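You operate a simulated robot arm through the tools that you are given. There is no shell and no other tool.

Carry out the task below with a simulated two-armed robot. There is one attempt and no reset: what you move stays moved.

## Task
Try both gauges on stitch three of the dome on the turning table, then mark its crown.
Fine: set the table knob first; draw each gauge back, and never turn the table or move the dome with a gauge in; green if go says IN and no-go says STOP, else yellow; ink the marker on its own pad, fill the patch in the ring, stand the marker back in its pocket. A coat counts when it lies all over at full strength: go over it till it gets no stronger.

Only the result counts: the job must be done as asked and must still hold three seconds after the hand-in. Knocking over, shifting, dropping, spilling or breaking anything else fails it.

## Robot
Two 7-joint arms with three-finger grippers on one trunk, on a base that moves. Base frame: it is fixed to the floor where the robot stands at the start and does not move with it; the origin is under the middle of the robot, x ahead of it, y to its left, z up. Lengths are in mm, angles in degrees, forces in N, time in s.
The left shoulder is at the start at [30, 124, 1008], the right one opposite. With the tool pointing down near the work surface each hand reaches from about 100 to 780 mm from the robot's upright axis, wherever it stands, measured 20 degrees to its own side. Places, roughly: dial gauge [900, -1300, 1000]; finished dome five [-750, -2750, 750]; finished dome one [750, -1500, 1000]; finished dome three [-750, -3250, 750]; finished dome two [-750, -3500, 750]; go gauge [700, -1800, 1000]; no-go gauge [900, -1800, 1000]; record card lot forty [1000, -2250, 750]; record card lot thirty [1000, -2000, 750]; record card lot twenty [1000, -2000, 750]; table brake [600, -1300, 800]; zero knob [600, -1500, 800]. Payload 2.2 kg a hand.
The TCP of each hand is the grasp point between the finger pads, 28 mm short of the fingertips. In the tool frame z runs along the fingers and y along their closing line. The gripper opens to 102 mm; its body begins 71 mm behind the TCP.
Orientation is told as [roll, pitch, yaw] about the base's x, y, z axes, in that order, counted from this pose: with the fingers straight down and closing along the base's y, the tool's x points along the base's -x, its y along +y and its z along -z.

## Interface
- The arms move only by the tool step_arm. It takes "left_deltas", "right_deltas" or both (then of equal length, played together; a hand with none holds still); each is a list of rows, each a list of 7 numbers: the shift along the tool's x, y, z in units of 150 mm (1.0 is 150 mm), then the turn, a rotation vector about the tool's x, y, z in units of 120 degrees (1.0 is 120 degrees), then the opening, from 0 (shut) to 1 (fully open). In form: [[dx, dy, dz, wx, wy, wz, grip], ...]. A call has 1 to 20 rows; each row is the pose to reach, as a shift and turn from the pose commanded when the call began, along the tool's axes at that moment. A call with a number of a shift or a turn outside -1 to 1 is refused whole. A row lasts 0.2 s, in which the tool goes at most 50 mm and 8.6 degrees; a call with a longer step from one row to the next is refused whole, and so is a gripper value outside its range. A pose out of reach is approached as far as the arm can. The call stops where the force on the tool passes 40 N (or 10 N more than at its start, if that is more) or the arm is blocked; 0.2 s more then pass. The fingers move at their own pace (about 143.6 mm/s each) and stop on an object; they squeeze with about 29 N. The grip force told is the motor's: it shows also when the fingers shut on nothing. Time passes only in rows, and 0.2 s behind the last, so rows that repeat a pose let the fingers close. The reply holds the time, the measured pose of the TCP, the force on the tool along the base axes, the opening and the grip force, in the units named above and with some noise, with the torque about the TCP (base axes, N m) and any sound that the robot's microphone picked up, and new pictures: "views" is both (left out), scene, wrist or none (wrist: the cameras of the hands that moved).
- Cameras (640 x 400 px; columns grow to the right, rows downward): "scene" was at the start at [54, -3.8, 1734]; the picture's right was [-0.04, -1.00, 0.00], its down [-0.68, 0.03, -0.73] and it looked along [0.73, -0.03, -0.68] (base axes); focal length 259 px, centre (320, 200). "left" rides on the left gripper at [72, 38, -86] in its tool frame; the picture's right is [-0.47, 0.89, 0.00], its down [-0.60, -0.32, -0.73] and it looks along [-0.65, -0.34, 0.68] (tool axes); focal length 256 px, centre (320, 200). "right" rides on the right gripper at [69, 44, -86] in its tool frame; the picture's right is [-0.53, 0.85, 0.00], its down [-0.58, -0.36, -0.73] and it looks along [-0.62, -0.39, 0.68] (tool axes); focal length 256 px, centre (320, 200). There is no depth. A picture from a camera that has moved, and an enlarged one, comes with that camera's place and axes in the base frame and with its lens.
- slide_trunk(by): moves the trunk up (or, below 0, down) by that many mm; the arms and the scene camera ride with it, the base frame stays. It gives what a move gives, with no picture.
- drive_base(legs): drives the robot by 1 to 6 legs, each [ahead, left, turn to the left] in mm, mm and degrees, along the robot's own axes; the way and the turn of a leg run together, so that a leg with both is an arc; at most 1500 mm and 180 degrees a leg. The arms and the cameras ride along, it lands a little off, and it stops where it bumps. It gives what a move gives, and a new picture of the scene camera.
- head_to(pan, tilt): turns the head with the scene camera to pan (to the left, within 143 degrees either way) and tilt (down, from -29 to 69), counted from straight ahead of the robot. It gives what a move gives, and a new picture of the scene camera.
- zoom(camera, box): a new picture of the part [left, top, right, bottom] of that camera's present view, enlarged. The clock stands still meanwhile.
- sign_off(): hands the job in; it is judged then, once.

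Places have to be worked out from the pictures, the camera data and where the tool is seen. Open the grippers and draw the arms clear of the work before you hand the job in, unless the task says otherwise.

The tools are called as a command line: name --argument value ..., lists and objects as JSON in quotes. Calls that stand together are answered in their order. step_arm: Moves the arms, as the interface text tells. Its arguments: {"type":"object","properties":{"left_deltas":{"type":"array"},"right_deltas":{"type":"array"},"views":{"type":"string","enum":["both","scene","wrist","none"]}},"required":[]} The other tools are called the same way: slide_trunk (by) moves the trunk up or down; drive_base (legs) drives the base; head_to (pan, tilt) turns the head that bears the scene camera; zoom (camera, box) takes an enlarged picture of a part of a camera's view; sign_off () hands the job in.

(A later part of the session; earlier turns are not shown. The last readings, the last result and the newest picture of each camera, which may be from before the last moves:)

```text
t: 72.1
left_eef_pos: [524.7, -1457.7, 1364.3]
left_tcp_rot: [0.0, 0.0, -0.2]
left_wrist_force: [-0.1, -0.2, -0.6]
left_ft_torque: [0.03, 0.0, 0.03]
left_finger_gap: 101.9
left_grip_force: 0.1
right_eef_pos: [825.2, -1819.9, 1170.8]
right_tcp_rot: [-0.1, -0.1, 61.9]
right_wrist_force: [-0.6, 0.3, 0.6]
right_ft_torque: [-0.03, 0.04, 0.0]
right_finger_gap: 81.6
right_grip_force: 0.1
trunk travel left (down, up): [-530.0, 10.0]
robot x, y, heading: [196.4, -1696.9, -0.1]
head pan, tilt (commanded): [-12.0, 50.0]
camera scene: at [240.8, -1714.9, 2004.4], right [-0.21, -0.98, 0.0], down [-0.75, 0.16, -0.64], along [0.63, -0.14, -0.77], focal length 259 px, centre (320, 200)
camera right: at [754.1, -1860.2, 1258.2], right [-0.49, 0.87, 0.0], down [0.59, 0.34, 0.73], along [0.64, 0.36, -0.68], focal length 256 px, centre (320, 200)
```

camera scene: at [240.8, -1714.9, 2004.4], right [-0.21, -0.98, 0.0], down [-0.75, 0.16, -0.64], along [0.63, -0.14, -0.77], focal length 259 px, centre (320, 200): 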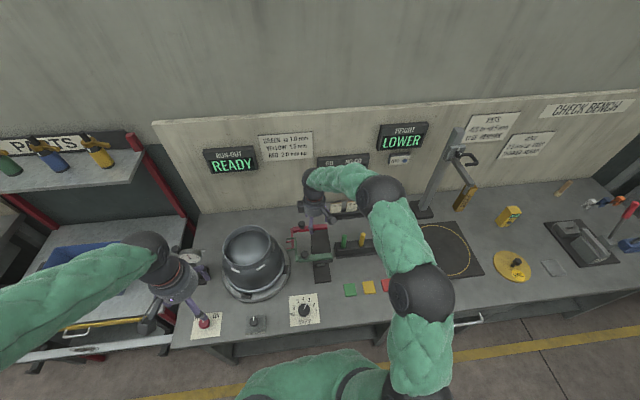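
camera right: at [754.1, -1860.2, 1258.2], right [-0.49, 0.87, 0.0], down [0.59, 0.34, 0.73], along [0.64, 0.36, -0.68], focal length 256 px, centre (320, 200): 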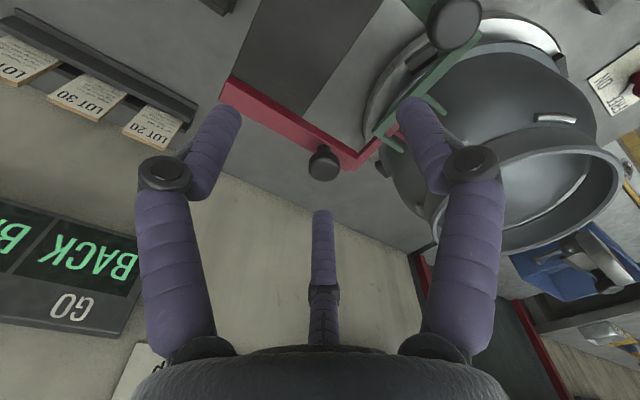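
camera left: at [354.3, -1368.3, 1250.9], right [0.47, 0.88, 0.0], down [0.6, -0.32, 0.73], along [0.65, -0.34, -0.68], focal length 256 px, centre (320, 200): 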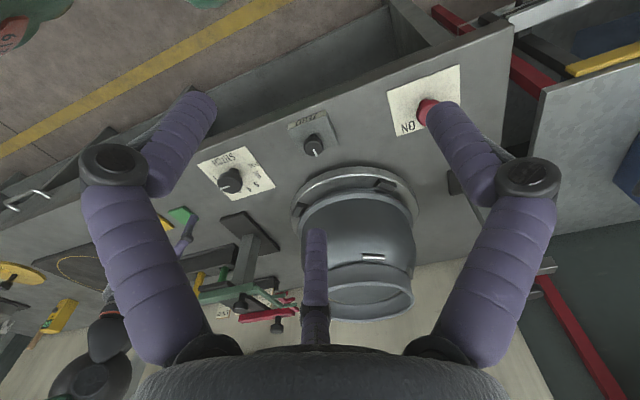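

I turn the wrist on to about 0° and move back a little, so that the wrist camera looks at the marker block.

step_arm --right_deltas '[[0.08, 0.08, 0.04, 0, 0, 0.0645, 0.8], [0.15, 0.16, 0.08, 0, 0, 0.129, 0.8], [0.23, 0.25, 0.12, 0, 0, 0.1935, 0.8], [0.3, 0.33, 0.16, 0, 0, 0.258, 0.8], [0.38, 0.41, 0.2, 0, 0, 0.3225, 0.8], [0.46, 0.49, 0.25, 0, 0, 0.387, 0.8], [0.53, 0.57, 0.29, 0, 0, 0.4515, 0.8], [0.608, 0.658, 0.333, 0, 0, 0.516, 0.8]]' --views "both"

zoom --camera "right" --box '[210, 90, 430, 270]'

```text
t: 73.9
left_eef_pos: [523.1, -1456.3, 1364.5]
left_tcp_rot: [0.1, 0.1, -0.2]
left_wrist_force: [0.0, 0.7, 0.3]
left_ft_torque: [0.01, 0.03, -0.02]
left_finger_gap: 101.9
left_grip_force: 0.0
right_eef_pos: [693.2, -1853.2, 1122.5]
right_tcp_rot: [-0.1, -0.1, 0.0]
right_wrist_force: [1.0, -0.7, 0.7]
right_ft_torque: [0.03, -0.05, 0.0]
right_finger_gap: 81.8
right_grip_force: 0.0
trunk travel left (down, up): [-530.0, 10.0]
robot x, y, heading: [193.6, -1699.4, -0.5]
head pan, tilt (commanded): [-12.0, 50.0]
camera scene: at [240.3, -1714.4, 2004.4], right [-0.21, -0.98, 0.0], down [-0.75, 0.16, -0.64], along [0.63, -0.14, -0.77], focal length 259 px, centre (320, 200)
camera right: at [625.3, -1809.6, 1208.7], right [0.54, 0.84, 0.0], down [0.58, -0.36, 0.73], along [0.62, -0.39, -0.68], focal length 256 px, centre (320, 200)
```

scene: 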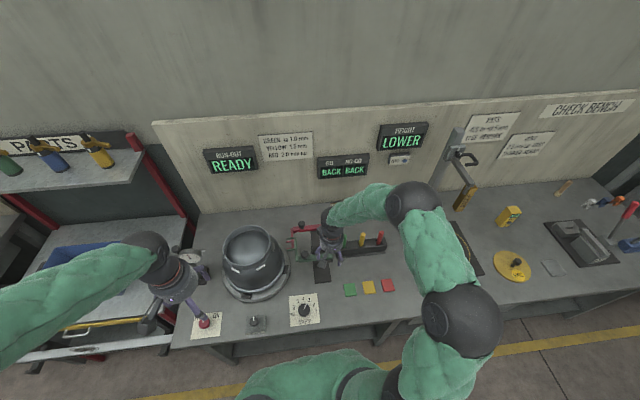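
right: 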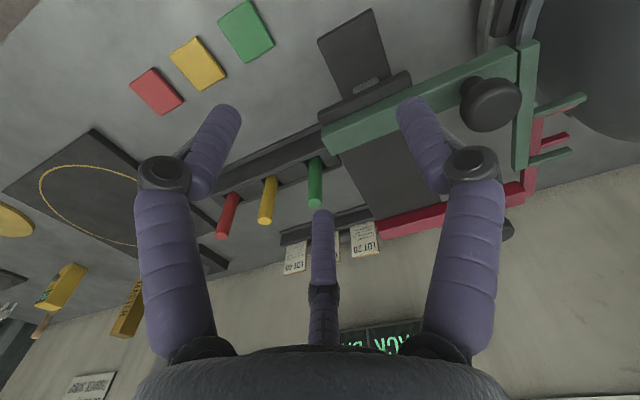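

```text
2.22 times, centred on (320, 180) of right
camera zoom: at [625.3, -1809.6, 1208.7], right [0.54, 0.84, 0.0], down [0.58, -0.36, 0.73], along [0.62, -0.39, -0.68], focal length 569 px, centre (320, 244)
```

zoom: 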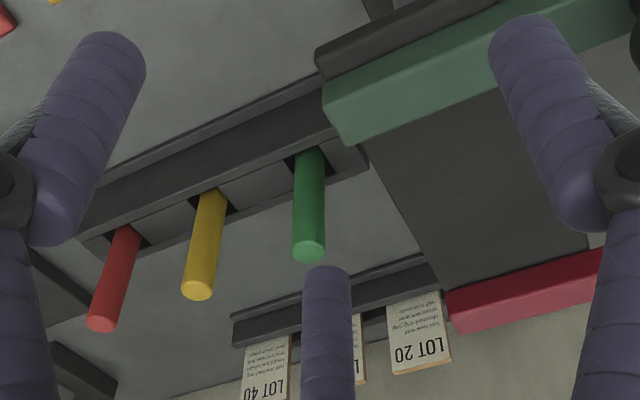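

The green marker stands upright with its top near [872, -1974, 932], roughly 24 mm thick. I draw the hand back clear of the gauge stand, then lower the trunk for the lower work.

step_arm --right_deltas '[[0.25, -0.17, 0, 0, 0, 0, 0.8], [0.5, -0.33, 0, 0, 0, 0, 0.8], [0.75, -0.5, 0, 0, 0, 0, 0.8], [0.87, -0.7, 0, 0, 0, 0, 0.8]]' --views "none"

slide_trunk --by -180

head_to --pan -20 --tilt 45

zoom --camera "scene" --box '[240, 150, 440, 330]'

```text
t: 74.9
left_eef_pos: [523.7, -1457.3, 1364.0]
left_tcp_rot: [0.2, 0.0, -0.3]
left_wrist_force: [-0.1, -0.4, -0.2]
left_ft_torque: [0.0, 0.01, -0.01]
left_finger_gap: 102.0
left_grip_force: 0.0
right_eef_pos: [561.1, -1959.5, 1121.9]
right_tcp_rot: [0.0, -0.1, 0.1]
right_wrist_force: [-0.1, -0.4, -0.3]
right_ft_torque: [-0.03, 0.02, 0.0]
right_finger_gap: 81.7
right_grip_force: 0.0
trunk travel left (down, up): [-530.0, 10.0]
robot x, y, heading: [195.6, -1700.1, -0.0]
head pan, tilt (commanded): [-12.0, 50.0]
```

```text
t: 76.9
left_eef_pos: [524.9, -1454.9, 1184.5]
left_tcp_rot: [0.1, 0.0, -0.2]
left_wrist_force: [0.0, 0.1, 0.4]
left_ft_torque: [-0.04, 0.02, -0.05]
left_finger_gap: 102.0
left_grip_force: 0.1
right_eef_pos: [562.4, -1958.7, 942.9]
right_tcp_rot: [-0.1, 0.0, 0.0]
right_wrist_force: [-0.1, -0.2, -0.6]
right_ft_torque: [-0.04, 0.02, 0.02]
right_finger_gap: 81.5
right_grip_force: 0.1
trunk travel left (down, up): [-350.0, 190.0]
robot x, y, heading: [197.7, -1697.8, -0.1]
head pan, tilt (commanded): [-12.0, 50.0]
```

```text
t: 77.6
left_eef_pos: [524.5, -1457.4, 1184.0]
left_tcp_rot: [0.0, 0.0, -0.2]
left_wrist_force: [-0.1, -0.4, -0.3]
left_ft_torque: [-0.02, 0.0, 0.0]
left_finger_gap: 102.2
left_grip_force: 0.1
right_eef_pos: [562.2, -1960.3, 941.2]
right_tcp_rot: [-0.1, 0.0, 0.1]
right_wrist_force: [0.6, -0.4, 0.2]
right_ft_torque: [0.01, 0.0, -0.04]
right_finger_gap: 81.6
right_grip_force: 0.1
trunk travel left (down, up): [-350.0, 190.0]
robot x, y, heading: [195.3, -1699.8, -0.4]
head pan, tilt (commanded): [-20.0, 45.0]
camera scene: at [242.1, -1726.0, 1831.3], right [-0.34, -0.94, 0.0], down [-0.66, 0.24, -0.71], along [0.66, -0.24, -0.71], focal length 259 px, centre (320, 200)
```

scene: 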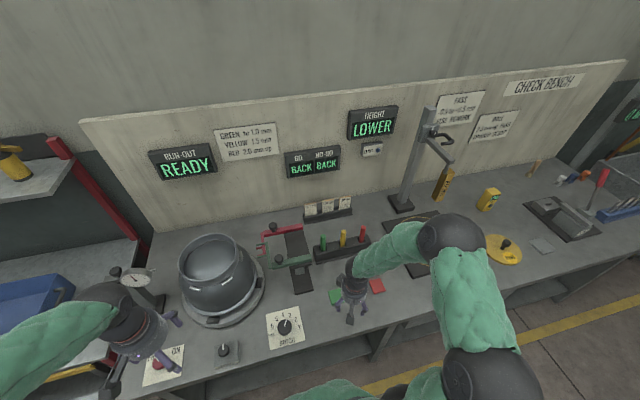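

```text
2.22 times, centred on (340, 240) of scene
camera zoom: at [242.1, -1726.0, 1831.3], right [-0.34, -0.94, 0.0], down [-0.66, 0.24, -0.71], along [0.66, -0.24, -0.71], focal length 576 px, centre (276, 111)
```

zoom: 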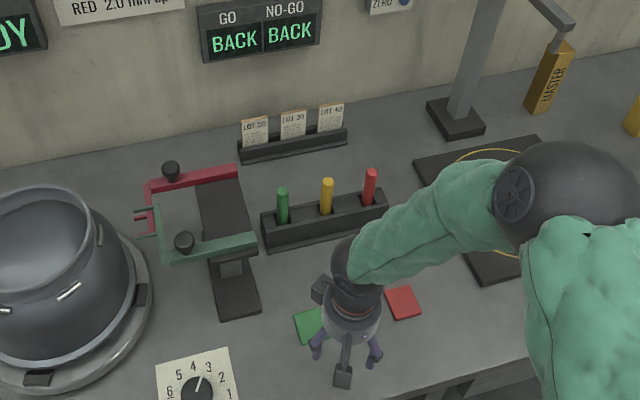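

The green marker stands near [865, -1968] with its top around z 935–960. I raise the hand and move it forward toward a place above the marker.

step_arm --right_deltas '[[0, 0, -0.3, 0, 0, 0, 0.8], [0, 0, -0.6, 0, 0, 0, 0.8], [-0.25, 0, -0.8, 0, 0, 0, 0.8], [-0.55, 0, -0.8, 0, 0, 0, 0.8], [-0.85, 0, -0.8, 0, 0, 0, 0.8], [-1, 0, -0.8, 0, 0, 0, 0.8]]' --views "wrist"

```text
t: 79.0
left_eef_pos: [526.0, -1455.5, 1183.2]
left_tcp_rot: [0.1, 0.0, -0.3]
left_wrist_force: [0.0, -0.2, -0.5]
left_ft_torque: [0.0, 0.0, -0.01]
left_finger_gap: 102.0
left_grip_force: 0.1
right_eef_pos: [713.4, -1960.1, 1061.5]
right_tcp_rot: [0.0, -0.1, 0.0]
right_wrist_force: [-0.4, -0.5, -0.3]
right_ft_torque: [0.03, -0.02, 0.0]
right_finger_gap: 81.4
right_grip_force: 0.0
trunk travel left (down, up): [-350.0, 190.0]
robot x, y, heading: [195.0, -1700.5, -0.3]
head pan, tilt (commanded): [-20.0, 45.0]
camera right: at [644.6, -1915.5, 1147.9], right [0.53, 0.85, 0.0], down [0.58, -0.36, 0.73], along [0.62, -0.39, -0.68], focal length 256 px, centre (320, 200)
```

right: 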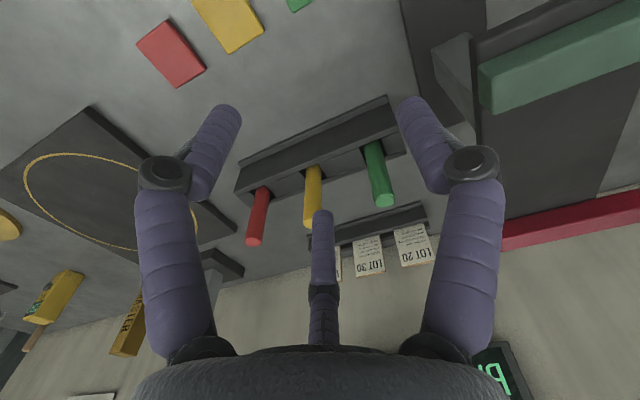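

Two wrist views agree: marker top at [865, -1968, 948], standing vertical. I move over it at z ≈ 1000.

step_arm --right_deltas '[[-0.25, -0.013, 0, 0, 0, 0, 0.8], [-0.5, -0.027, 0, 0, 0, 0, 0.8], [-0.75, -0.04, 0, 0, 0, 0, 0.8], [-1, -0.053, 0, 0, 0, 0, 0.8], [-1, -0.053, 0.2, 0, 0, 0, 0.8], [-1, -0.053, 0.4, 0, 0, 0, 0.8]]' --views "both"

```text
t: 80.4
left_eef_pos: [526.3, -1456.4, 1184.1]
left_tcp_rot: [0.0, 0.0, -0.2]
left_wrist_force: [0.6, 0.3, 0.3]
left_ft_torque: [0.0, 0.02, -0.03]
left_finger_gap: 102.0
left_grip_force: 0.0
right_eef_pos: [863.1, -1967.5, 999.4]
right_tcp_rot: [-0.1, 0.0, 0.0]
right_wrist_force: [0.0, 0.5, 0.0]
right_ft_torque: [-0.02, 0.03, 0.04]
right_finger_gap: 81.5
right_grip_force: 0.1
trunk travel left (down, up): [-350.0, 190.0]
robot x, y, heading: [194.8, -1699.0, -0.2]
head pan, tilt (commanded): [-20.0, 45.0]
camera scene: at [243.6, -1726.1, 1831.3], right [-0.35, -0.94, 0.0], down [-0.66, 0.24, -0.71], along [0.66, -0.24, -0.71], focal length 259 px, centre (320, 200)
camera right: at [794.2, -1922.8, 1086.3], right [0.53, 0.85, 0.0], down [0.58, -0.36, 0.73], along [0.62, -0.39, -0.68], focal length 256 px, centre (320, 200)
```

scene: 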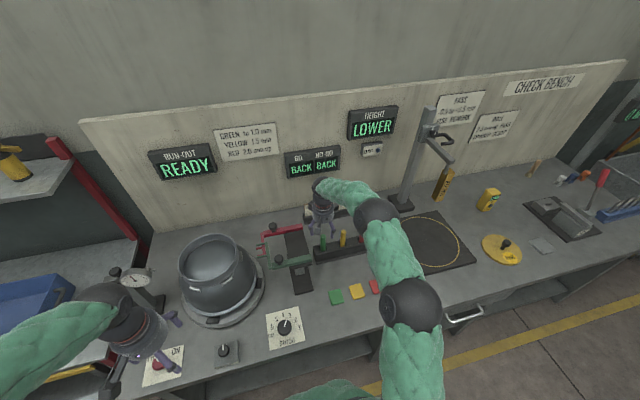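
right: 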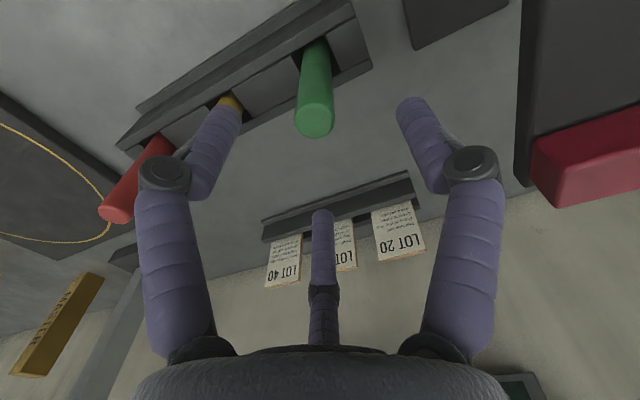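

The marker top lies right under the hand, and the yellow marker lies in the gap between two fingers. I descend to TCP z ≈ 933 around the green marker.

step_arm --right_deltas '[[0.006, -0.008, 0.12, 0, 0, 0, 0.75], [0.006, -0.008, 0.24, 0, 0, 0, 0.75], [0.006, -0.008, 0.36, 0, 0, 0, 0.75], [0.006, -0.008, 0.44, 0, 0, 0, 0.75]]' --views "wrist"

```text
t: 81.4
left_eef_pos: [524.6, -1457.8, 1183.9]
left_tcp_rot: [-0.1, 0.0, -0.2]
left_wrist_force: [0.3, 1.4, 0.7]
left_ft_torque: [0.02, -0.03, 0.04]
left_finger_gap: 101.8
left_grip_force: 0.0
right_eef_pos: [862.0, -1968.0, 934.9]
right_tcp_rot: [-0.1, 0.0, -0.1]
right_wrist_force: [0.0, -0.6, 1.2]
right_ft_torque: [0.03, -0.02, 0.01]
right_finger_gap: 76.6
right_grip_force: 0.1
trunk travel left (down, up): [-350.0, 190.0]
robot x, y, heading: [192.0, -1696.2, -0.2]
head pan, tilt (commanded): [-20.0, 45.0]
camera right: at [793.1, -1924.2, 1021.2], right [0.53, 0.85, 0.0], down [0.58, -0.36, 0.73], along [0.62, -0.39, -0.68], focal length 256 px, centre (320, 200)
```

right: 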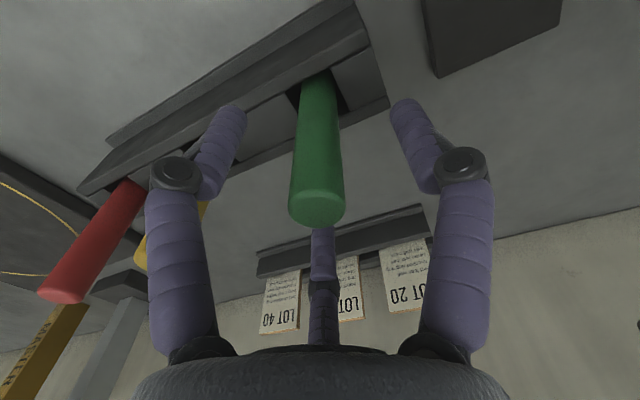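

The marker is centred, its top about 13 mm above the TCP. I close the fingers on it.

step_arm --right_deltas '[[0, 0, 0, 0, 0, 0, 0.5], [0, 0, 0, 0, 0, 0, 0.35], [0, 0, 0, 0, 0, 0, 0.2], [0, 0, 0, 0, 0, 0, 0.1], [0, 0, 0, 0, 0, 0, 0], [0, 0, 0, 0, 0, 0, 0]]' --views "wrist"

```text
t: 82.8
left_eef_pos: [525.3, -1456.5, 1183.5]
left_tcp_rot: [0.0, 0.0, -0.2]
left_wrist_force: [0.6, -0.3, 0.0]
left_ft_torque: [-0.01, -0.01, 0.01]
left_finger_gap: 101.9
left_grip_force: 0.1
right_eef_pos: [860.8, -1967.9, 934.3]
right_tcp_rot: [-0.1, 0.0, 0.0]
right_wrist_force: [-0.2, 0.1, -0.4]
right_ft_torque: [0.0, 0.04, 0.0]
right_finger_gap: 25.4
right_grip_force: 28.7
trunk travel left (down, up): [-350.0, 190.0]
robot x, y, heading: [190.2, -1699.2, -0.1]
head pan, tilt (commanded): [-20.0, 45.0]
camera right: at [792.9, -1924.0, 1021.4], right [0.53, 0.85, 0.0], down [0.58, -0.36, 0.73], along [0.62, -0.39, -0.68], focal length 256 px, centre (320, 200)
```

right: 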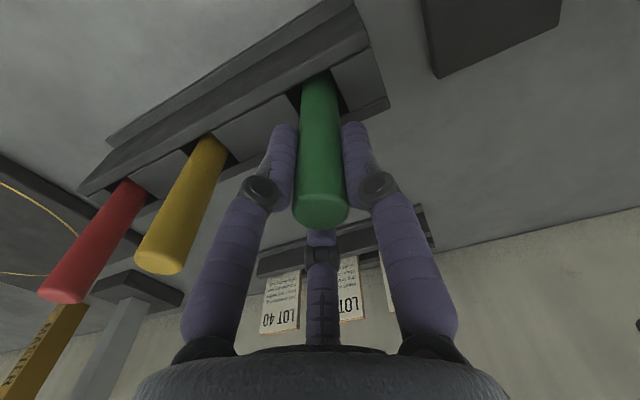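

Firm grip at a 25 mm gap. I lift the marker straight up out of its pocket.

step_arm --right_deltas '[[0, 0, -0.05, 0, 0, 0, 0], [0, 0, -0.15, 0, 0, 0, 0], [0, 0, -0.3, 0, 0, 0, 0], [0, 0, -0.5, 0, 0, 0, 0], [0, 0, -0.7, 0, 0, 0, 0], [0, 0, -0.9, 0, 0, 0, 0]]' --views "both"

zoom --camera "scene" --box '[270, 160, 400, 310]'

```text
t: 84.2
left_eef_pos: [524.6, -1456.2, 1184.6]
left_tcp_rot: [0.0, 0.0, -0.2]
left_wrist_force: [-0.7, -0.6, 0.1]
left_ft_torque: [-0.02, -0.01, 0.02]
left_finger_gap: 102.1
left_grip_force: 0.1
right_eef_pos: [860.9, -1967.8, 1070.7]
right_tcp_rot: [0.0, 0.1, 0.0]
right_wrist_force: [0.1, -0.4, -0.5]
right_ft_torque: [-0.02, 0.01, -0.01]
right_finger_gap: 24.9
right_grip_force: 28.7
trunk travel left (down, up): [-350.0, 190.0]
robot x, y, heading: [193.5, -1696.0, -0.2]
head pan, tilt (commanded): [-20.0, 45.0]
camera scene: at [241.4, -1725.7, 1831.4], right [-0.35, -0.94, 0.0], down [-0.66, 0.24, -0.71], along [0.66, -0.24, -0.71], focal length 259 px, centre (320, 200)
camera right: at [792.7, -1924.0, 1157.3], right [0.53, 0.85, 0.0], down [0.58, -0.36, 0.73], along [0.62, -0.39, -0.68], focal length 256 px, centre (320, 200)
```

scene: 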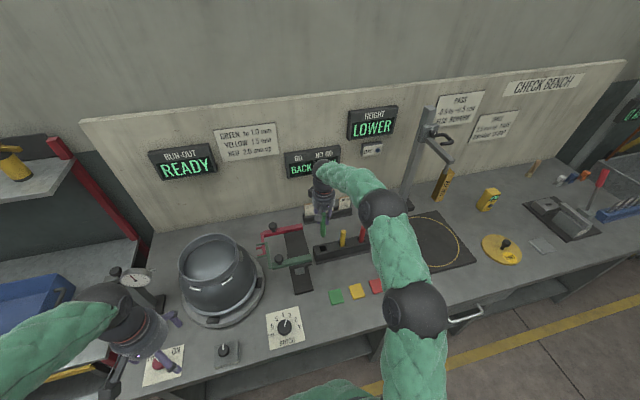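
right: 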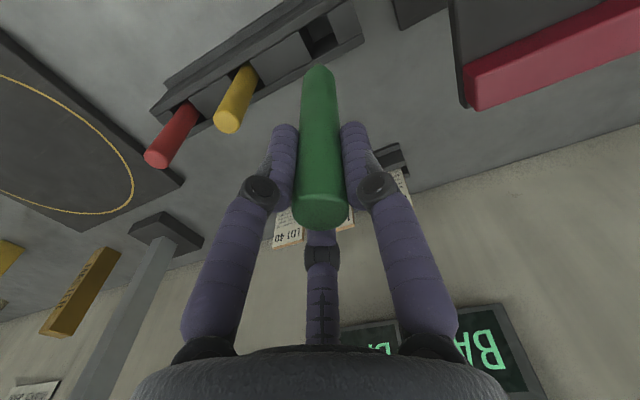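

```text
2.67 times, centred on (335, 235) of scene
camera zoom: at [241.4, -1725.7, 1831.4], right [-0.35, -0.94, 0.0], down [-0.66, 0.24, -0.71], along [0.66, -0.24, -0.71], focal length 691 px, centre (280, 107)
```

zoom: 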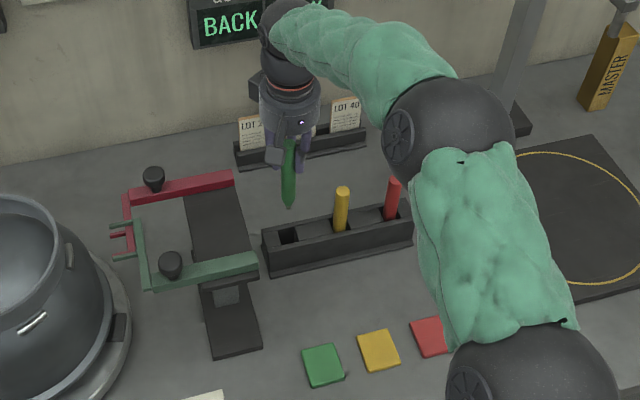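

The marker is out, its tip about 134 mm below the TCP (tip at z ≈ 937). I zoom in on the tip and the pads before moving.

zoom --camera "scene" --box '[310, 205, 340, 245]'

step_arm --right_deltas '[[0.25, 0, 0, 0, 0, 0, 0], [0.5, 0, 0, 0, 0, 0, 0], [0.75, 0, 0, 0, 0, 0, 0], [1, 0, 0, 0, 0, 0, 0]]' --views "both"

```text
10.00 times, centred on (325, 225) of scene
camera zoom: at [241.4, -1725.7, 1831.4], right [-0.35, -0.94, 0.0], down [-0.66, 0.24, -0.71], along [0.66, -0.24, -0.71], focal length 2591 px, centre (270, -50)
```

zoom: 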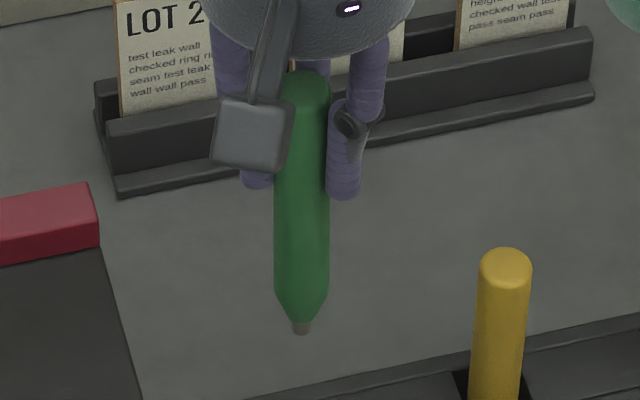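

```text
t: 85.2
left_eef_pos: [524.3, -1455.7, 1183.6]
left_tcp_rot: [0.0, -0.1, -0.1]
left_wrist_force: [0.6, -0.1, 0.2]
left_ft_torque: [0.01, -0.02, 0.04]
left_finger_gap: 102.0
left_grip_force: 0.0
right_eef_pos: [711.1, -1967.9, 1071.5]
right_tcp_rot: [-0.1, -0.1, 0.0]
right_wrist_force: [-0.2, -0.1, -0.3]
right_ft_torque: [-0.02, -0.05, -0.01]
right_finger_gap: 25.0
right_grip_force: 28.9
trunk travel left (down, up): [-350.0, 190.0]
robot x, y, heading: [192.6, -1695.9, -0.2]
head pan, tilt (commanded): [-20.0, 45.0]
camera scene: at [240.4, -1725.9, 1831.4], right [-0.35, -0.94, 0.0], down [-0.66, 0.24, -0.71], along [0.66, -0.24, -0.71], focal length 259 px, centre (320, 200)
camera right: at [642.0, -1923.8, 1157.9], right [0.53, 0.85, 0.0], down [0.58, -0.36, 0.73], along [0.62, -0.39, -0.68], focal length 256 px, centre (320, 200)
```

scene: 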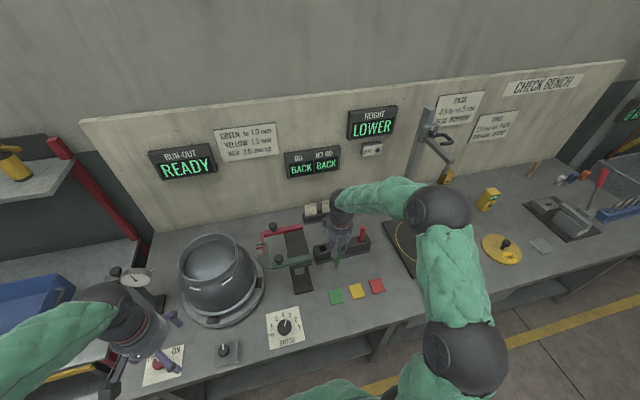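
right: 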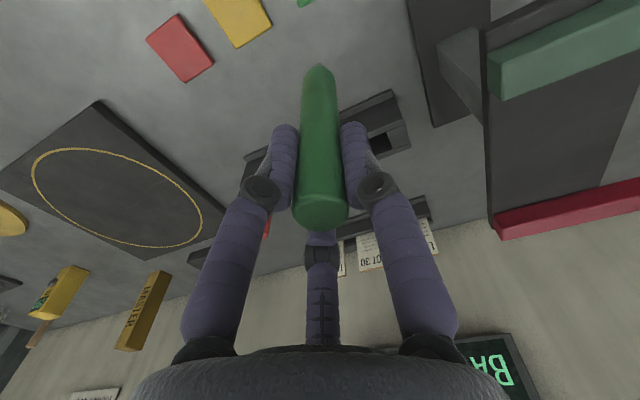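

The nib is about 8 mm wide, roughly 136 mm below the TCP. I move over the green pad at about [656, -1947] and lower to some 30 mm above it.

step_arm --right_deltas '[[0.2, 0.07, 0.1, 0, 0, 0, 0], [0.367, 0.14, 0.3, 0, 0, 0, 0], [0.367, 0.14, 0.5, 0, 0, 0, 0], [0.367, 0.14, 0.6, 0, 0, 0, 0]]' --views "both"

zoom --camera "scene" --box '[310, 250, 390, 320]'

```text
t: 86.2
left_eef_pos: [524.6, -1456.4, 1184.2]
left_tcp_rot: [0.1, 0.0, -0.2]
left_wrist_force: [0.1, 0.6, -0.7]
left_ft_torque: [-0.02, 0.03, 0.03]
left_finger_gap: 101.9
left_grip_force: 0.1
right_eef_pos: [655.7, -1948.4, 980.9]
right_tcp_rot: [-0.1, -0.1, 0.0]
right_wrist_force: [1.0, -0.2, 0.4]
right_ft_torque: [0.01, 0.03, 0.02]
right_finger_gap: 24.7
right_grip_force: 29.3
trunk travel left (down, up): [-350.0, 190.0]
robot x, y, heading: [191.9, -1698.4, -0.1]
head pan, tilt (commanded): [-20.0, 45.0]
camera scene: at [241.9, -1726.0, 1831.3], right [-0.35, -0.94, 0.0], down [-0.66, 0.24, -0.71], along [0.66, -0.24, -0.71], focal length 259 px, centre (320, 200)
camera right: at [588.3, -1903.9, 1066.9], right [0.53, 0.85, 0.0], down [0.58, -0.36, 0.73], along [0.62, -0.39, -0.68], focal length 256 px, centre (320, 200)
```

scene: 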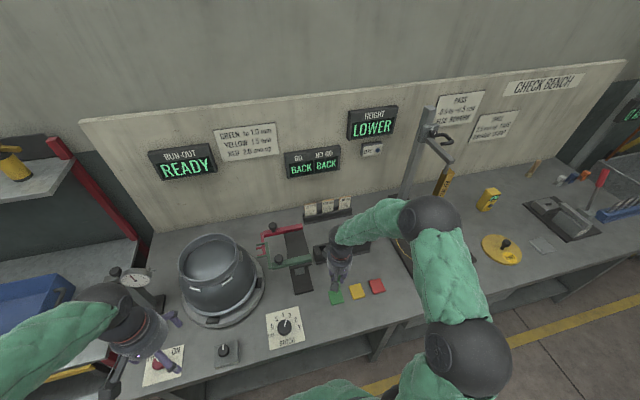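
right: 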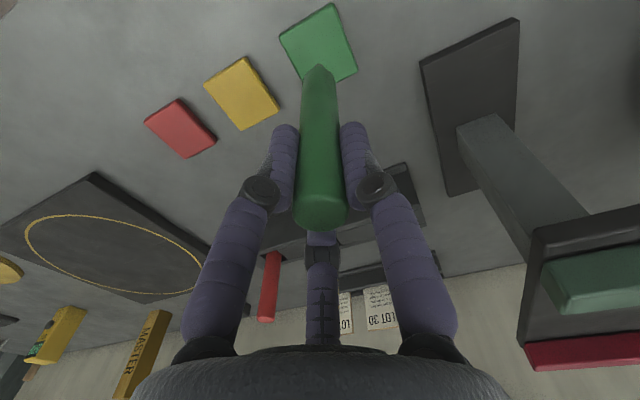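

```text
5.71 times, centred on (350, 285) of scene
camera zoom: at [241.9, -1726.0, 1831.3], right [-0.35, -0.94, 0.0], down [-0.66, 0.24, -0.71], along [0.66, -0.24, -0.71], focal length 1481 px, centre (149, -286)
```

zoom: 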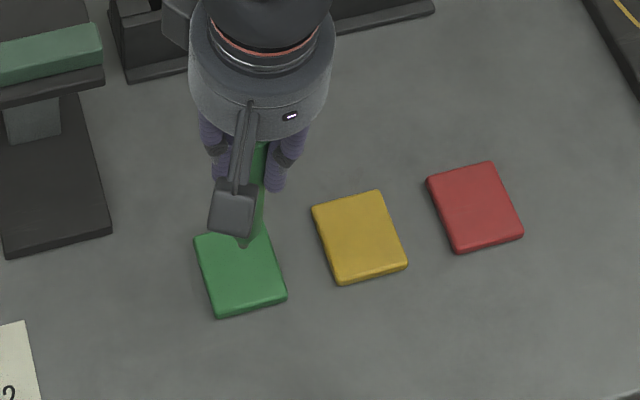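

The nib projects onto the middle of the green pad. I lower it in small steps until it touches.

step_arm --right_deltas '[[0, 0, 0.07, 0, 0, 0, 0], [0, 0, 0.14, 0, 0, 0, 0], [0, 0, 0.17, 0, 0, 0, 0], [0, 0, 0.19, 0, 0, 0, 0]]' --views "none"

step_arm --right_deltas '[[0, 0, 0.013, 0, 0, 0, 0], [0, 0, 0.027, 0, 0, 0, 0]]' --views "none"

```text
t: 87.2
left_eef_pos: [525.1, -1456.6, 1184.7]
left_tcp_rot: [0.1, 0.1, -0.2]
left_wrist_force: [-0.3, 0.9, -0.5]
left_ft_torque: [-0.02, 0.02, -0.04]
left_finger_gap: 102.0
left_grip_force: 0.0
right_eef_pos: [656.4, -1947.4, 951.2]
right_tcp_rot: [0.0, 0.1, 0.1]
right_wrist_force: [0.1, -0.5, 0.3]
right_ft_torque: [0.01, 0.02, 0.05]
right_finger_gap: 24.5
right_grip_force: 28.9
trunk travel left (down, up): [-350.0, 190.0]
robot x, y, heading: [193.6, -1698.5, -0.2]
head pan, tilt (commanded): [-20.0, 45.0]
```

```text
t: 87.8
left_eef_pos: [524.6, -1456.5, 1184.2]
left_tcp_rot: [0.0, -0.1, -0.2]
left_wrist_force: [0.2, -1.0, -0.6]
left_ft_torque: [0.0, 0.0, -0.01]
left_finger_gap: 101.9
left_grip_force: 0.0
right_eef_pos: [657.0, -1947.3, 947.7]
right_tcp_rot: [-0.2, 0.0, 0.0]
right_wrist_force: [-0.1, 0.1, -0.6]
right_ft_torque: [0.02, -0.04, 0.01]
right_finger_gap: 24.6
right_grip_force: 29.1
trunk travel left (down, up): [-350.0, 190.0]
robot x, y, heading: [187.6, -1695.5, -0.3]
head pan, tilt (commanded): [-20.0, 45.0]
```

No contact yet at TCP z ≈ 948. I go down another 6 mm in 2 mm steps.

step_arm --right_deltas '[[0, 0, 0.013, 0, 0, 0, 0], [0, 0, 0.027, 0, 0, 0, 0]]' --views "none"

step_arm --right_deltas '[[0, 0, 0.013, 0, 0, 0, 0]]' --views "wrist"

zoom --camera "scene" --box '[320, 270, 360, 310]'

```text
t: 88.4
left_eef_pos: [524.8, -1456.0, 1184.5]
left_tcp_rot: [-0.1, -0.1, -0.2]
left_wrist_force: [0.1, -0.6, -0.3]
left_ft_torque: [-0.02, 0.01, 0.02]
left_finger_gap: 101.7
left_grip_force: 0.0
right_eef_pos: [655.9, -1947.2, 943.6]
right_tcp_rot: [-0.1, 0.0, 0.0]
right_wrist_force: [-0.6, -0.2, 0.1]
right_ft_torque: [0.03, 0.0, -0.02]
right_finger_gap: 24.2
right_grip_force: 29.1
trunk travel left (down, up): [-350.0, 190.0]
robot x, y, heading: [194.3, -1697.3, -0.4]
head pan, tilt (commanded): [-20.0, 45.0]
```

```text
t: 88.8
left_eef_pos: [525.1, -1456.3, 1184.4]
left_tcp_rot: [0.0, 0.1, -0.1]
left_wrist_force: [1.2, -0.4, -0.3]
left_ft_torque: [-0.04, 0.02, 0.02]
left_finger_gap: 101.9
left_grip_force: 0.1
right_eef_pos: [657.3, -1948.4, 942.0]
right_tcp_rot: [-0.1, 0.1, 0.1]
right_wrist_force: [0.5, 0.4, -0.2]
right_ft_torque: [-0.01, -0.02, 0.01]
right_finger_gap: 24.2
right_grip_force: 29.0
trunk travel left (down, up): [-350.0, 190.0]
robot x, y, heading: [195.9, -1698.3, 0.1]
head pan, tilt (commanded): [-20.0, 45.0]
camera right: at [588.2, -1903.6, 1028.4], right [0.53, 0.85, 0.0], down [0.58, -0.36, 0.73], along [0.62, -0.39, -0.68], focal length 256 px, centre (320, 200)
```

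right: 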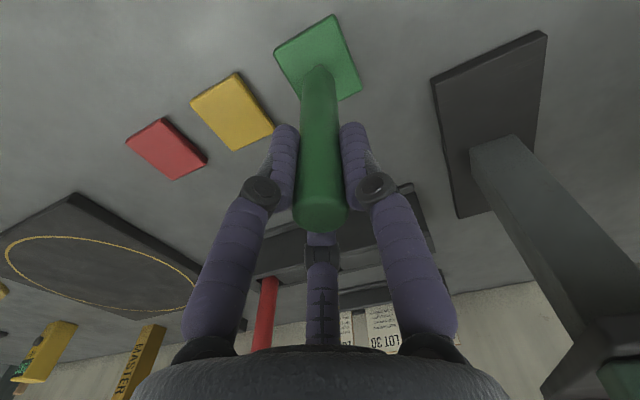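

```text
10.00 times, centred on (340, 290) of scene
camera zoom: at [242.3, -1726.1, 1831.3], right [-0.35, -0.94, 0.0], down [-0.66, 0.24, -0.71], along [0.66, -0.24, -0.71], focal length 2591 px, centre (120, -700)
```

zoom: 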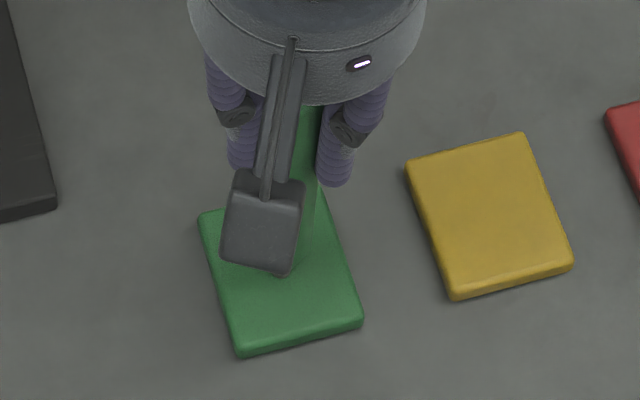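

Still no contact at TCP z 942. I continue down by 2 mm steps.

step_arm --right_deltas '[[0, 0, 0.013, 0, 0, 0, 0]]' --views "none"

step_arm --right_deltas '[[0, 0, 0.013, 0, 0, 0, 0]]' --views "none"

step_arm --right_deltas '[[0, 0, 0.01, 0, 0, 0, 0]]' --views "none"

```text
t: 89.2
left_eef_pos: [523.8, -1456.8, 1184.2]
left_tcp_rot: [0.1, 0.1, -0.2]
left_wrist_force: [-0.1, 0.3, -0.3]
left_ft_torque: [0.01, 0.04, 0.0]
left_finger_gap: 101.8
left_grip_force: 0.0
right_eef_pos: [656.4, -1947.4, 939.3]
right_tcp_rot: [-0.2, 0.0, 0.0]
right_wrist_force: [0.7, -0.4, -0.6]
right_ft_torque: [-0.04, 0.0, 0.01]
right_finger_gap: 24.1
right_grip_force: 29.4
trunk travel left (down, up): [-350.0, 190.0]
robot x, y, heading: [197.0, -1695.3, -0.2]
head pan, tilt (commanded): [-20.0, 45.0]
```

```text
t: 89.6
left_eef_pos: [524.8, -1456.3, 1184.7]
left_tcp_rot: [0.0, 0.0, -0.1]
left_wrist_force: [-0.3, 0.6, 0.3]
left_ft_torque: [-0.01, -0.04, -0.03]
left_finger_gap: 101.8
left_grip_force: 0.0
right_eef_pos: [655.1, -1947.4, 939.8]
right_tcp_rot: [-0.1, 0.0, 0.0]
right_wrist_force: [-1.0, 1.4, 5.9]
right_ft_torque: [0.15, 0.16, 0.0]
right_finger_gap: 24.2
right_grip_force: 29.0
trunk travel left (down, up): [-350.0, 190.0]
robot x, y, heading: [194.0, -1697.4, -0.3]
head pan, tilt (commanded): [-20.0, 45.0]
```

```text
t: 90.0
left_eef_pos: [523.9, -1455.9, 1183.9]
left_tcp_rot: [0.0, -0.1, -0.1]
left_wrist_force: [-0.3, 0.1, 0.1]
left_ft_torque: [0.02, -0.02, 0.02]
left_finger_gap: 101.9
left_grip_force: 0.1
right_eef_pos: [656.1, -1947.1, 937.3]
right_tcp_rot: [0.0, -0.1, 0.0]
right_wrist_force: [-3.3, 2.2, 18.7]
right_ft_torque: [0.35, 0.48, -0.02]
right_finger_gap: 24.2
right_grip_force: 29.0
trunk travel left (down, up): [-350.0, 190.0]
robot x, y, heading: [193.7, -1700.3, -0.4]
head pan, tilt (commanded): [-20.0, 45.0]
```

Contact: the force rose to 19 N. I ease off 1 mm and hold the nib on the pad for a second with a slight rub.

step_arm --right_deltas '[[0, 0, -0.008, 0, 0, 0, 0], [0.02, 0, -0.008, 0, 0, 0, 0], [0.02, 0.02, -0.008, 0, 0, 0, 0], [-0.02, 0.02, -0.008, 0, 0, 0, 0], [-0.02, -0.02, -0.008, 0, 0, 0, 0], [0.0, -0.02, -0.008, 0, 0, 0, 0], [0, 0, -0.008, 0, 0, 0, 0]]' --views "none"

step_arm --right_deltas '[[0, 0, -0.1, 0, 0, 0, 0], [0, 0, -0.3, 0, 0, 0, 0], [0, 0, -0.6, 0, 0, 0, 0], [0, 0, -0.9, 0, 0, 0, 0]]' --views "both"

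zoom --camera "scene" --box '[315, 225, 365, 310]'

```text
t: 91.6
left_eef_pos: [525.0, -1454.9, 1183.1]
left_tcp_rot: [0.0, 0.1, -0.3]
left_wrist_force: [0.9, -0.6, 0.2]
left_ft_torque: [0.02, 0.0, -0.02]
left_finger_gap: 102.2
left_grip_force: 0.0
right_eef_pos: [657.0, -1947.1, 937.9]
right_tcp_rot: [-0.1, 0.1, 0.0]
right_wrist_force: [0.2, -1.9, 4.0]
right_ft_torque: [-0.19, -0.01, 0.0]
right_finger_gap: 21.6
right_grip_force: 28.8
trunk travel left (down, up): [-350.0, 190.0]
robot x, y, heading: [194.3, -1694.9, -0.2]
head pan, tilt (commanded): [-20.0, 45.0]
```

```text
t: 92.6
left_eef_pos: [524.4, -1456.1, 1183.7]
left_tcp_rot: [0.0, 0.0, -0.2]
left_wrist_force: [-0.4, 0.6, 0.2]
left_ft_torque: [-0.01, -0.02, -0.01]
left_finger_gap: 102.0
left_grip_force: 0.0
right_eef_pos: [655.4, -1947.6, 1073.5]
right_tcp_rot: [0.0, 0.0, 0.1]
right_wrist_force: [0.0, 0.4, -0.5]
right_ft_torque: [-0.02, 0.01, -0.01]
right_finger_gap: 21.6
right_grip_force: 28.7
trunk travel left (down, up): [-350.0, 190.0]
robot x, y, heading: [193.7, -1698.2, -0.2]
head pan, tilt (commanded): [-20.0, 45.0]
camera scene: at [241.0, -1725.8, 1831.4], right [-0.35, -0.94, 0.0], down [-0.66, 0.24, -0.71], along [0.66, -0.24, -0.71], focal length 259 px, centre (320, 200)
camera right: at [586.7, -1902.7, 1160.1], right [0.53, 0.85, 0.0], down [0.58, -0.36, 0.73], along [0.62, -0.39, -0.68], focal length 256 px, centre (320, 200)
```

scene: 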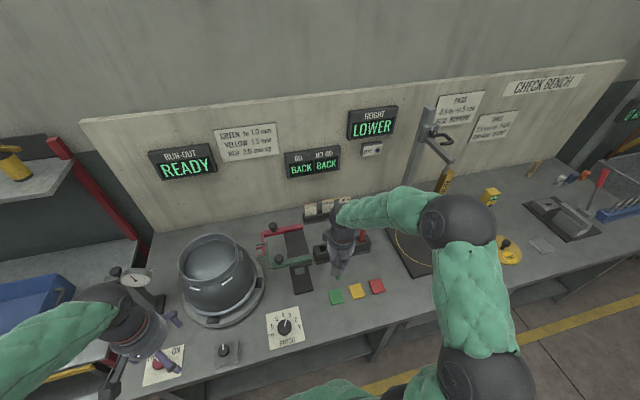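
right: 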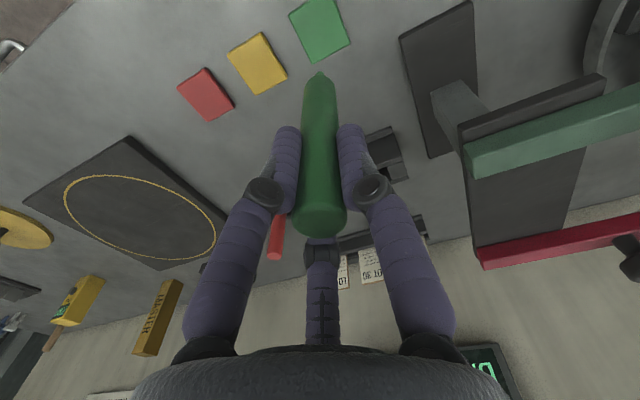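

```text
4.71 times, centred on (340, 268) of scene
camera zoom: at [241.0, -1725.8, 1831.4], right [-0.35, -0.94, 0.0], down [-0.66, 0.24, -0.71], along [0.66, -0.24, -0.71], focal length 1219 px, centre (226, -118)
```

zoom: 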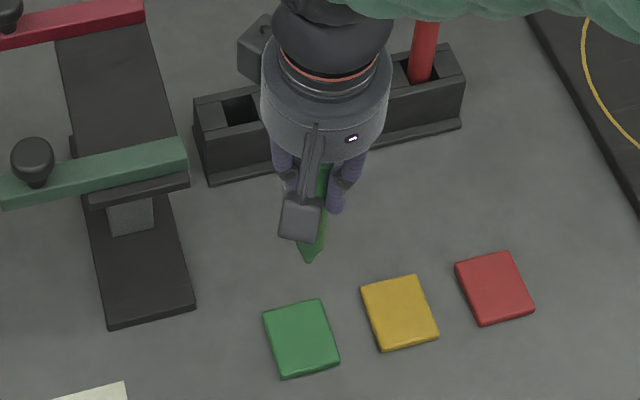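

The marker rode up about 5 mm in the grip but is still upright (tip now about 131 mm below the TCP). I check the nib for ink.

zoom --camera "scene" --box '[325, 262, 350, 287]'

zoom --camera "right" --box '[290, 50, 350, 110]'

```text
16.00 times, centred on (338, 274) of scene
camera zoom: at [241.0, -1725.8, 1831.4], right [-0.35, -0.94, 0.0], down [-0.66, 0.24, -0.71], along [0.66, -0.24, -0.71], focal length 4146 px, centre (40, -992)
```

zoom: 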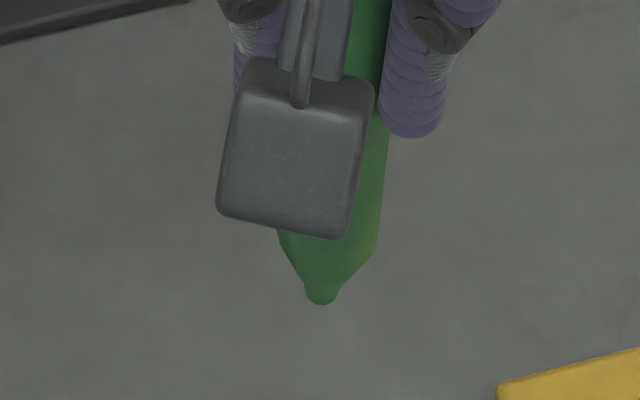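

```text
6.67 times, centred on (320, 80) of right
camera zoom: at [586.7, -1902.7, 1160.1], right [0.53, 0.85, 0.0], down [0.58, -0.36, 0.73], along [0.62, -0.39, -0.68], focal length 1707 px, centre (320, 1000)
```

zoom: 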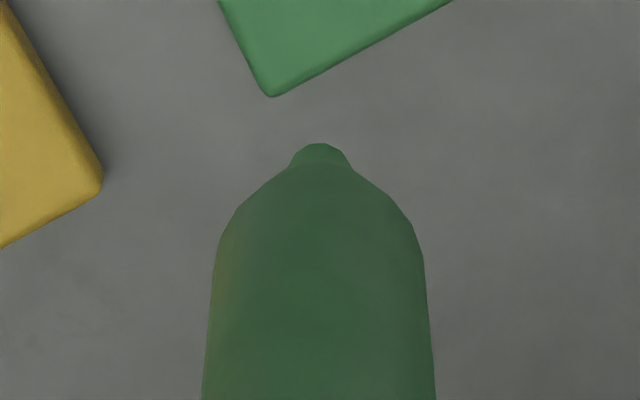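

The nib is now green, so the marker is inked. I raise the trunk by 180 mm for the dome work.

slide_trunk --by 180

step_arm --right_deltas '[[-0.1, 0.25, 0, 0, 0, 0, 0], [-0.2, 0.5, 0, 0, 0, 0, 0], [-0.3, 0.75, 0, 0, 0, 0, 0], [-0.4, 1, 0, 0, 0, 0, 0]]' --views "none"

step_arm --right_deltas '[[-0.1, 0.25, 0, 0, 0, 0, 0], [-0.2, 0.5, 0, 0, 0, 0, 0], [-0.3, 0.75, 0, 0, 0, 0, 0], [-0.4, 1, 0, 0, 0, 0, 0]]' --views "both"

```text
t: 94.6
left_eef_pos: [524.5, -1456.2, 1363.7]
left_tcp_rot: [0.0, -0.1, -0.2]
left_wrist_force: [-0.7, 0.0, -0.1]
left_ft_torque: [-0.01, -0.01, -0.05]
left_finger_gap: 101.7
left_grip_force: 0.0
right_eef_pos: [657.1, -1946.6, 1253.6]
right_tcp_rot: [-0.1, 0.1, 0.0]
right_wrist_force: [-0.1, -0.3, -0.9]
right_ft_torque: [0.0, 0.0, -0.01]
right_finger_gap: 21.6
right_grip_force: 28.8
trunk travel left (down, up): [-530.0, 10.0]
robot x, y, heading: [193.0, -1697.3, -0.1]
head pan, tilt (commanded): [-20.0, 45.0]
```

```text
t: 95.6
left_eef_pos: [526.8, -1454.4, 1363.5]
left_tcp_rot: [-0.1, 0.0, -0.2]
left_wrist_force: [-0.4, 1.1, -0.1]
left_ft_torque: [-0.04, 0.03, -0.01]
left_finger_gap: 101.8
left_grip_force: 0.0
right_eef_pos: [718.3, -1796.1, 1252.2]
right_tcp_rot: [-0.2, 0.0, 0.0]
right_wrist_force: [-0.1, -0.4, -0.8]
right_ft_torque: [-0.01, 0.03, 0.03]
right_finger_gap: 21.6
right_grip_force: 28.7
trunk travel left (down, up): [-530.0, 10.0]
robot x, y, heading: [194.9, -1697.2, -0.1]
head pan, tilt (commanded): [-20.0, 45.0]
```

```text
t: 96.6
left_eef_pos: [525.8, -1454.2, 1363.3]
left_tcp_rot: [-0.1, 0.1, -0.2]
left_wrist_force: [0.3, 0.2, -0.1]
left_ft_torque: [-0.06, 0.0, 0.02]
left_finger_gap: 101.9
left_grip_force: 0.0
right_eef_pos: [777.5, -1645.5, 1252.5]
right_tcp_rot: [-0.2, 0.1, -0.1]
right_wrist_force: [0.4, 0.0, -1.4]
right_ft_torque: [-0.03, 0.01, 0.05]
right_finger_gap: 21.4
right_grip_force: 29.3
trunk travel left (down, up): [-530.0, 10.0]
robot x, y, heading: [192.1, -1696.3, -0.3]
head pan, tilt (commanded): [-20.0, 45.0]
camera scene: at [244.0, -1722.7, 2011.3], right [-0.35, -0.94, 0.0], down [-0.66, 0.24, -0.71], along [0.66, -0.25, -0.71], focal length 259 px, centre (320, 200)
camera right: at [709.6, -1601.1, 1339.0], right [0.53, 0.85, 0.0], down [0.58, -0.36, 0.73], along [0.62, -0.39, -0.68], focal length 256 px, centre (320, 200)
```

scene: 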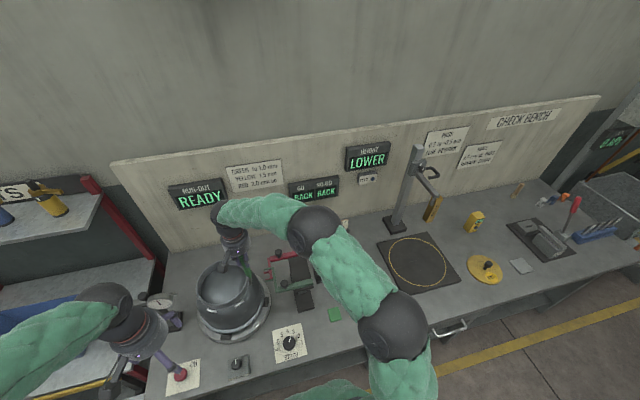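
right: 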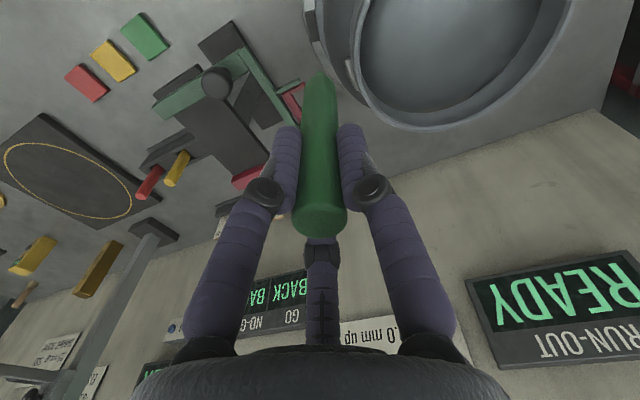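

Now I move over the dome's centre (about [843, -1532]) and lower the tip to just above the rim height.

step_arm --right_deltas '[[-0.15, 0.25, 0, 0, 0, 0, 0], [-0.3, 0.5, 0, 0, 0, 0, 0], [-0.433, 0.753, 0, 0, 0, 0, 0], [-0.433, 0.753, 0.15, 0, 0, 0, 0], [-0.433, 0.753, 0.3, 0, 0, 0, 0]]' --views "both"

zoom --camera "scene" --box '[180, 220, 290, 340]'

```text
t: 97.8
left_eef_pos: [525.6, -1456.1, 1363.6]
left_tcp_rot: [0.0, 0.0, -0.2]
left_wrist_force: [0.1, 0.3, 0.5]
left_ft_torque: [0.02, 0.02, -0.01]
left_finger_gap: 102.3
left_grip_force: 0.1
right_eef_pos: [840.9, -1534.6, 1208.2]
right_tcp_rot: [-0.1, 0.0, 0.1]
right_wrist_force: [0.5, 0.1, 0.3]
right_ft_torque: [0.02, 0.02, -0.02]
right_finger_gap: 21.5
right_grip_force: 29.0
trunk travel left (down, up): [-530.0, 10.0]
robot x, y, heading: [192.2, -1695.4, -0.1]
head pan, tilt (commanded): [-20.0, 45.0]
camera scene: at [242.7, -1725.6, 2011.3], right [-0.35, -0.94, 0.0], down [-0.66, 0.24, -0.71], along [0.66, -0.24, -0.71], focal length 259 px, centre (320, 200)
camera right: at [773.5, -1489.8, 1294.5], right [0.53, 0.85, 0.0], down [0.58, -0.36, 0.73], along [0.62, -0.39, -0.68], focal length 256 px, centre (320, 200)
```

scene: 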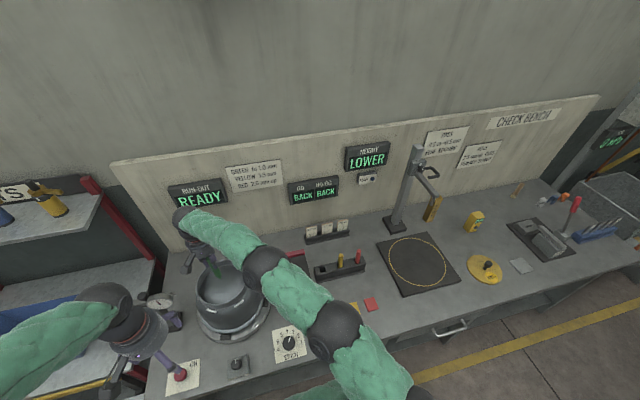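
right: 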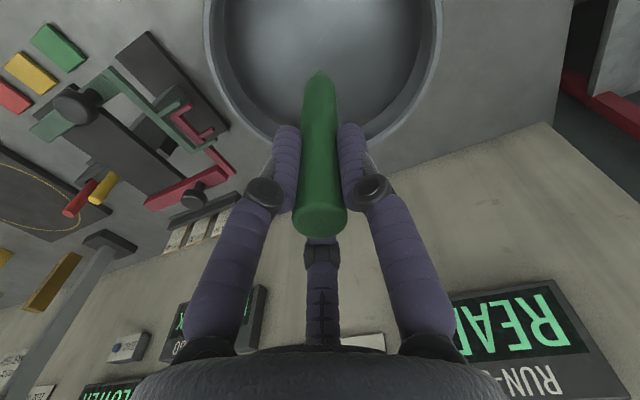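

```text
3.33 times, centred on (235, 280) of scene
camera zoom: at [242.7, -1725.6, 2011.3], right [-0.35, -0.94, 0.0], down [-0.66, 0.24, -0.71], along [0.66, -0.24, -0.71], focal length 864 px, centre (603, -67)
```

zoom: 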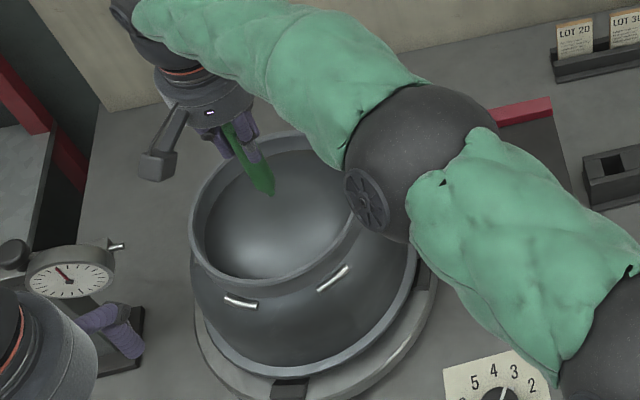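

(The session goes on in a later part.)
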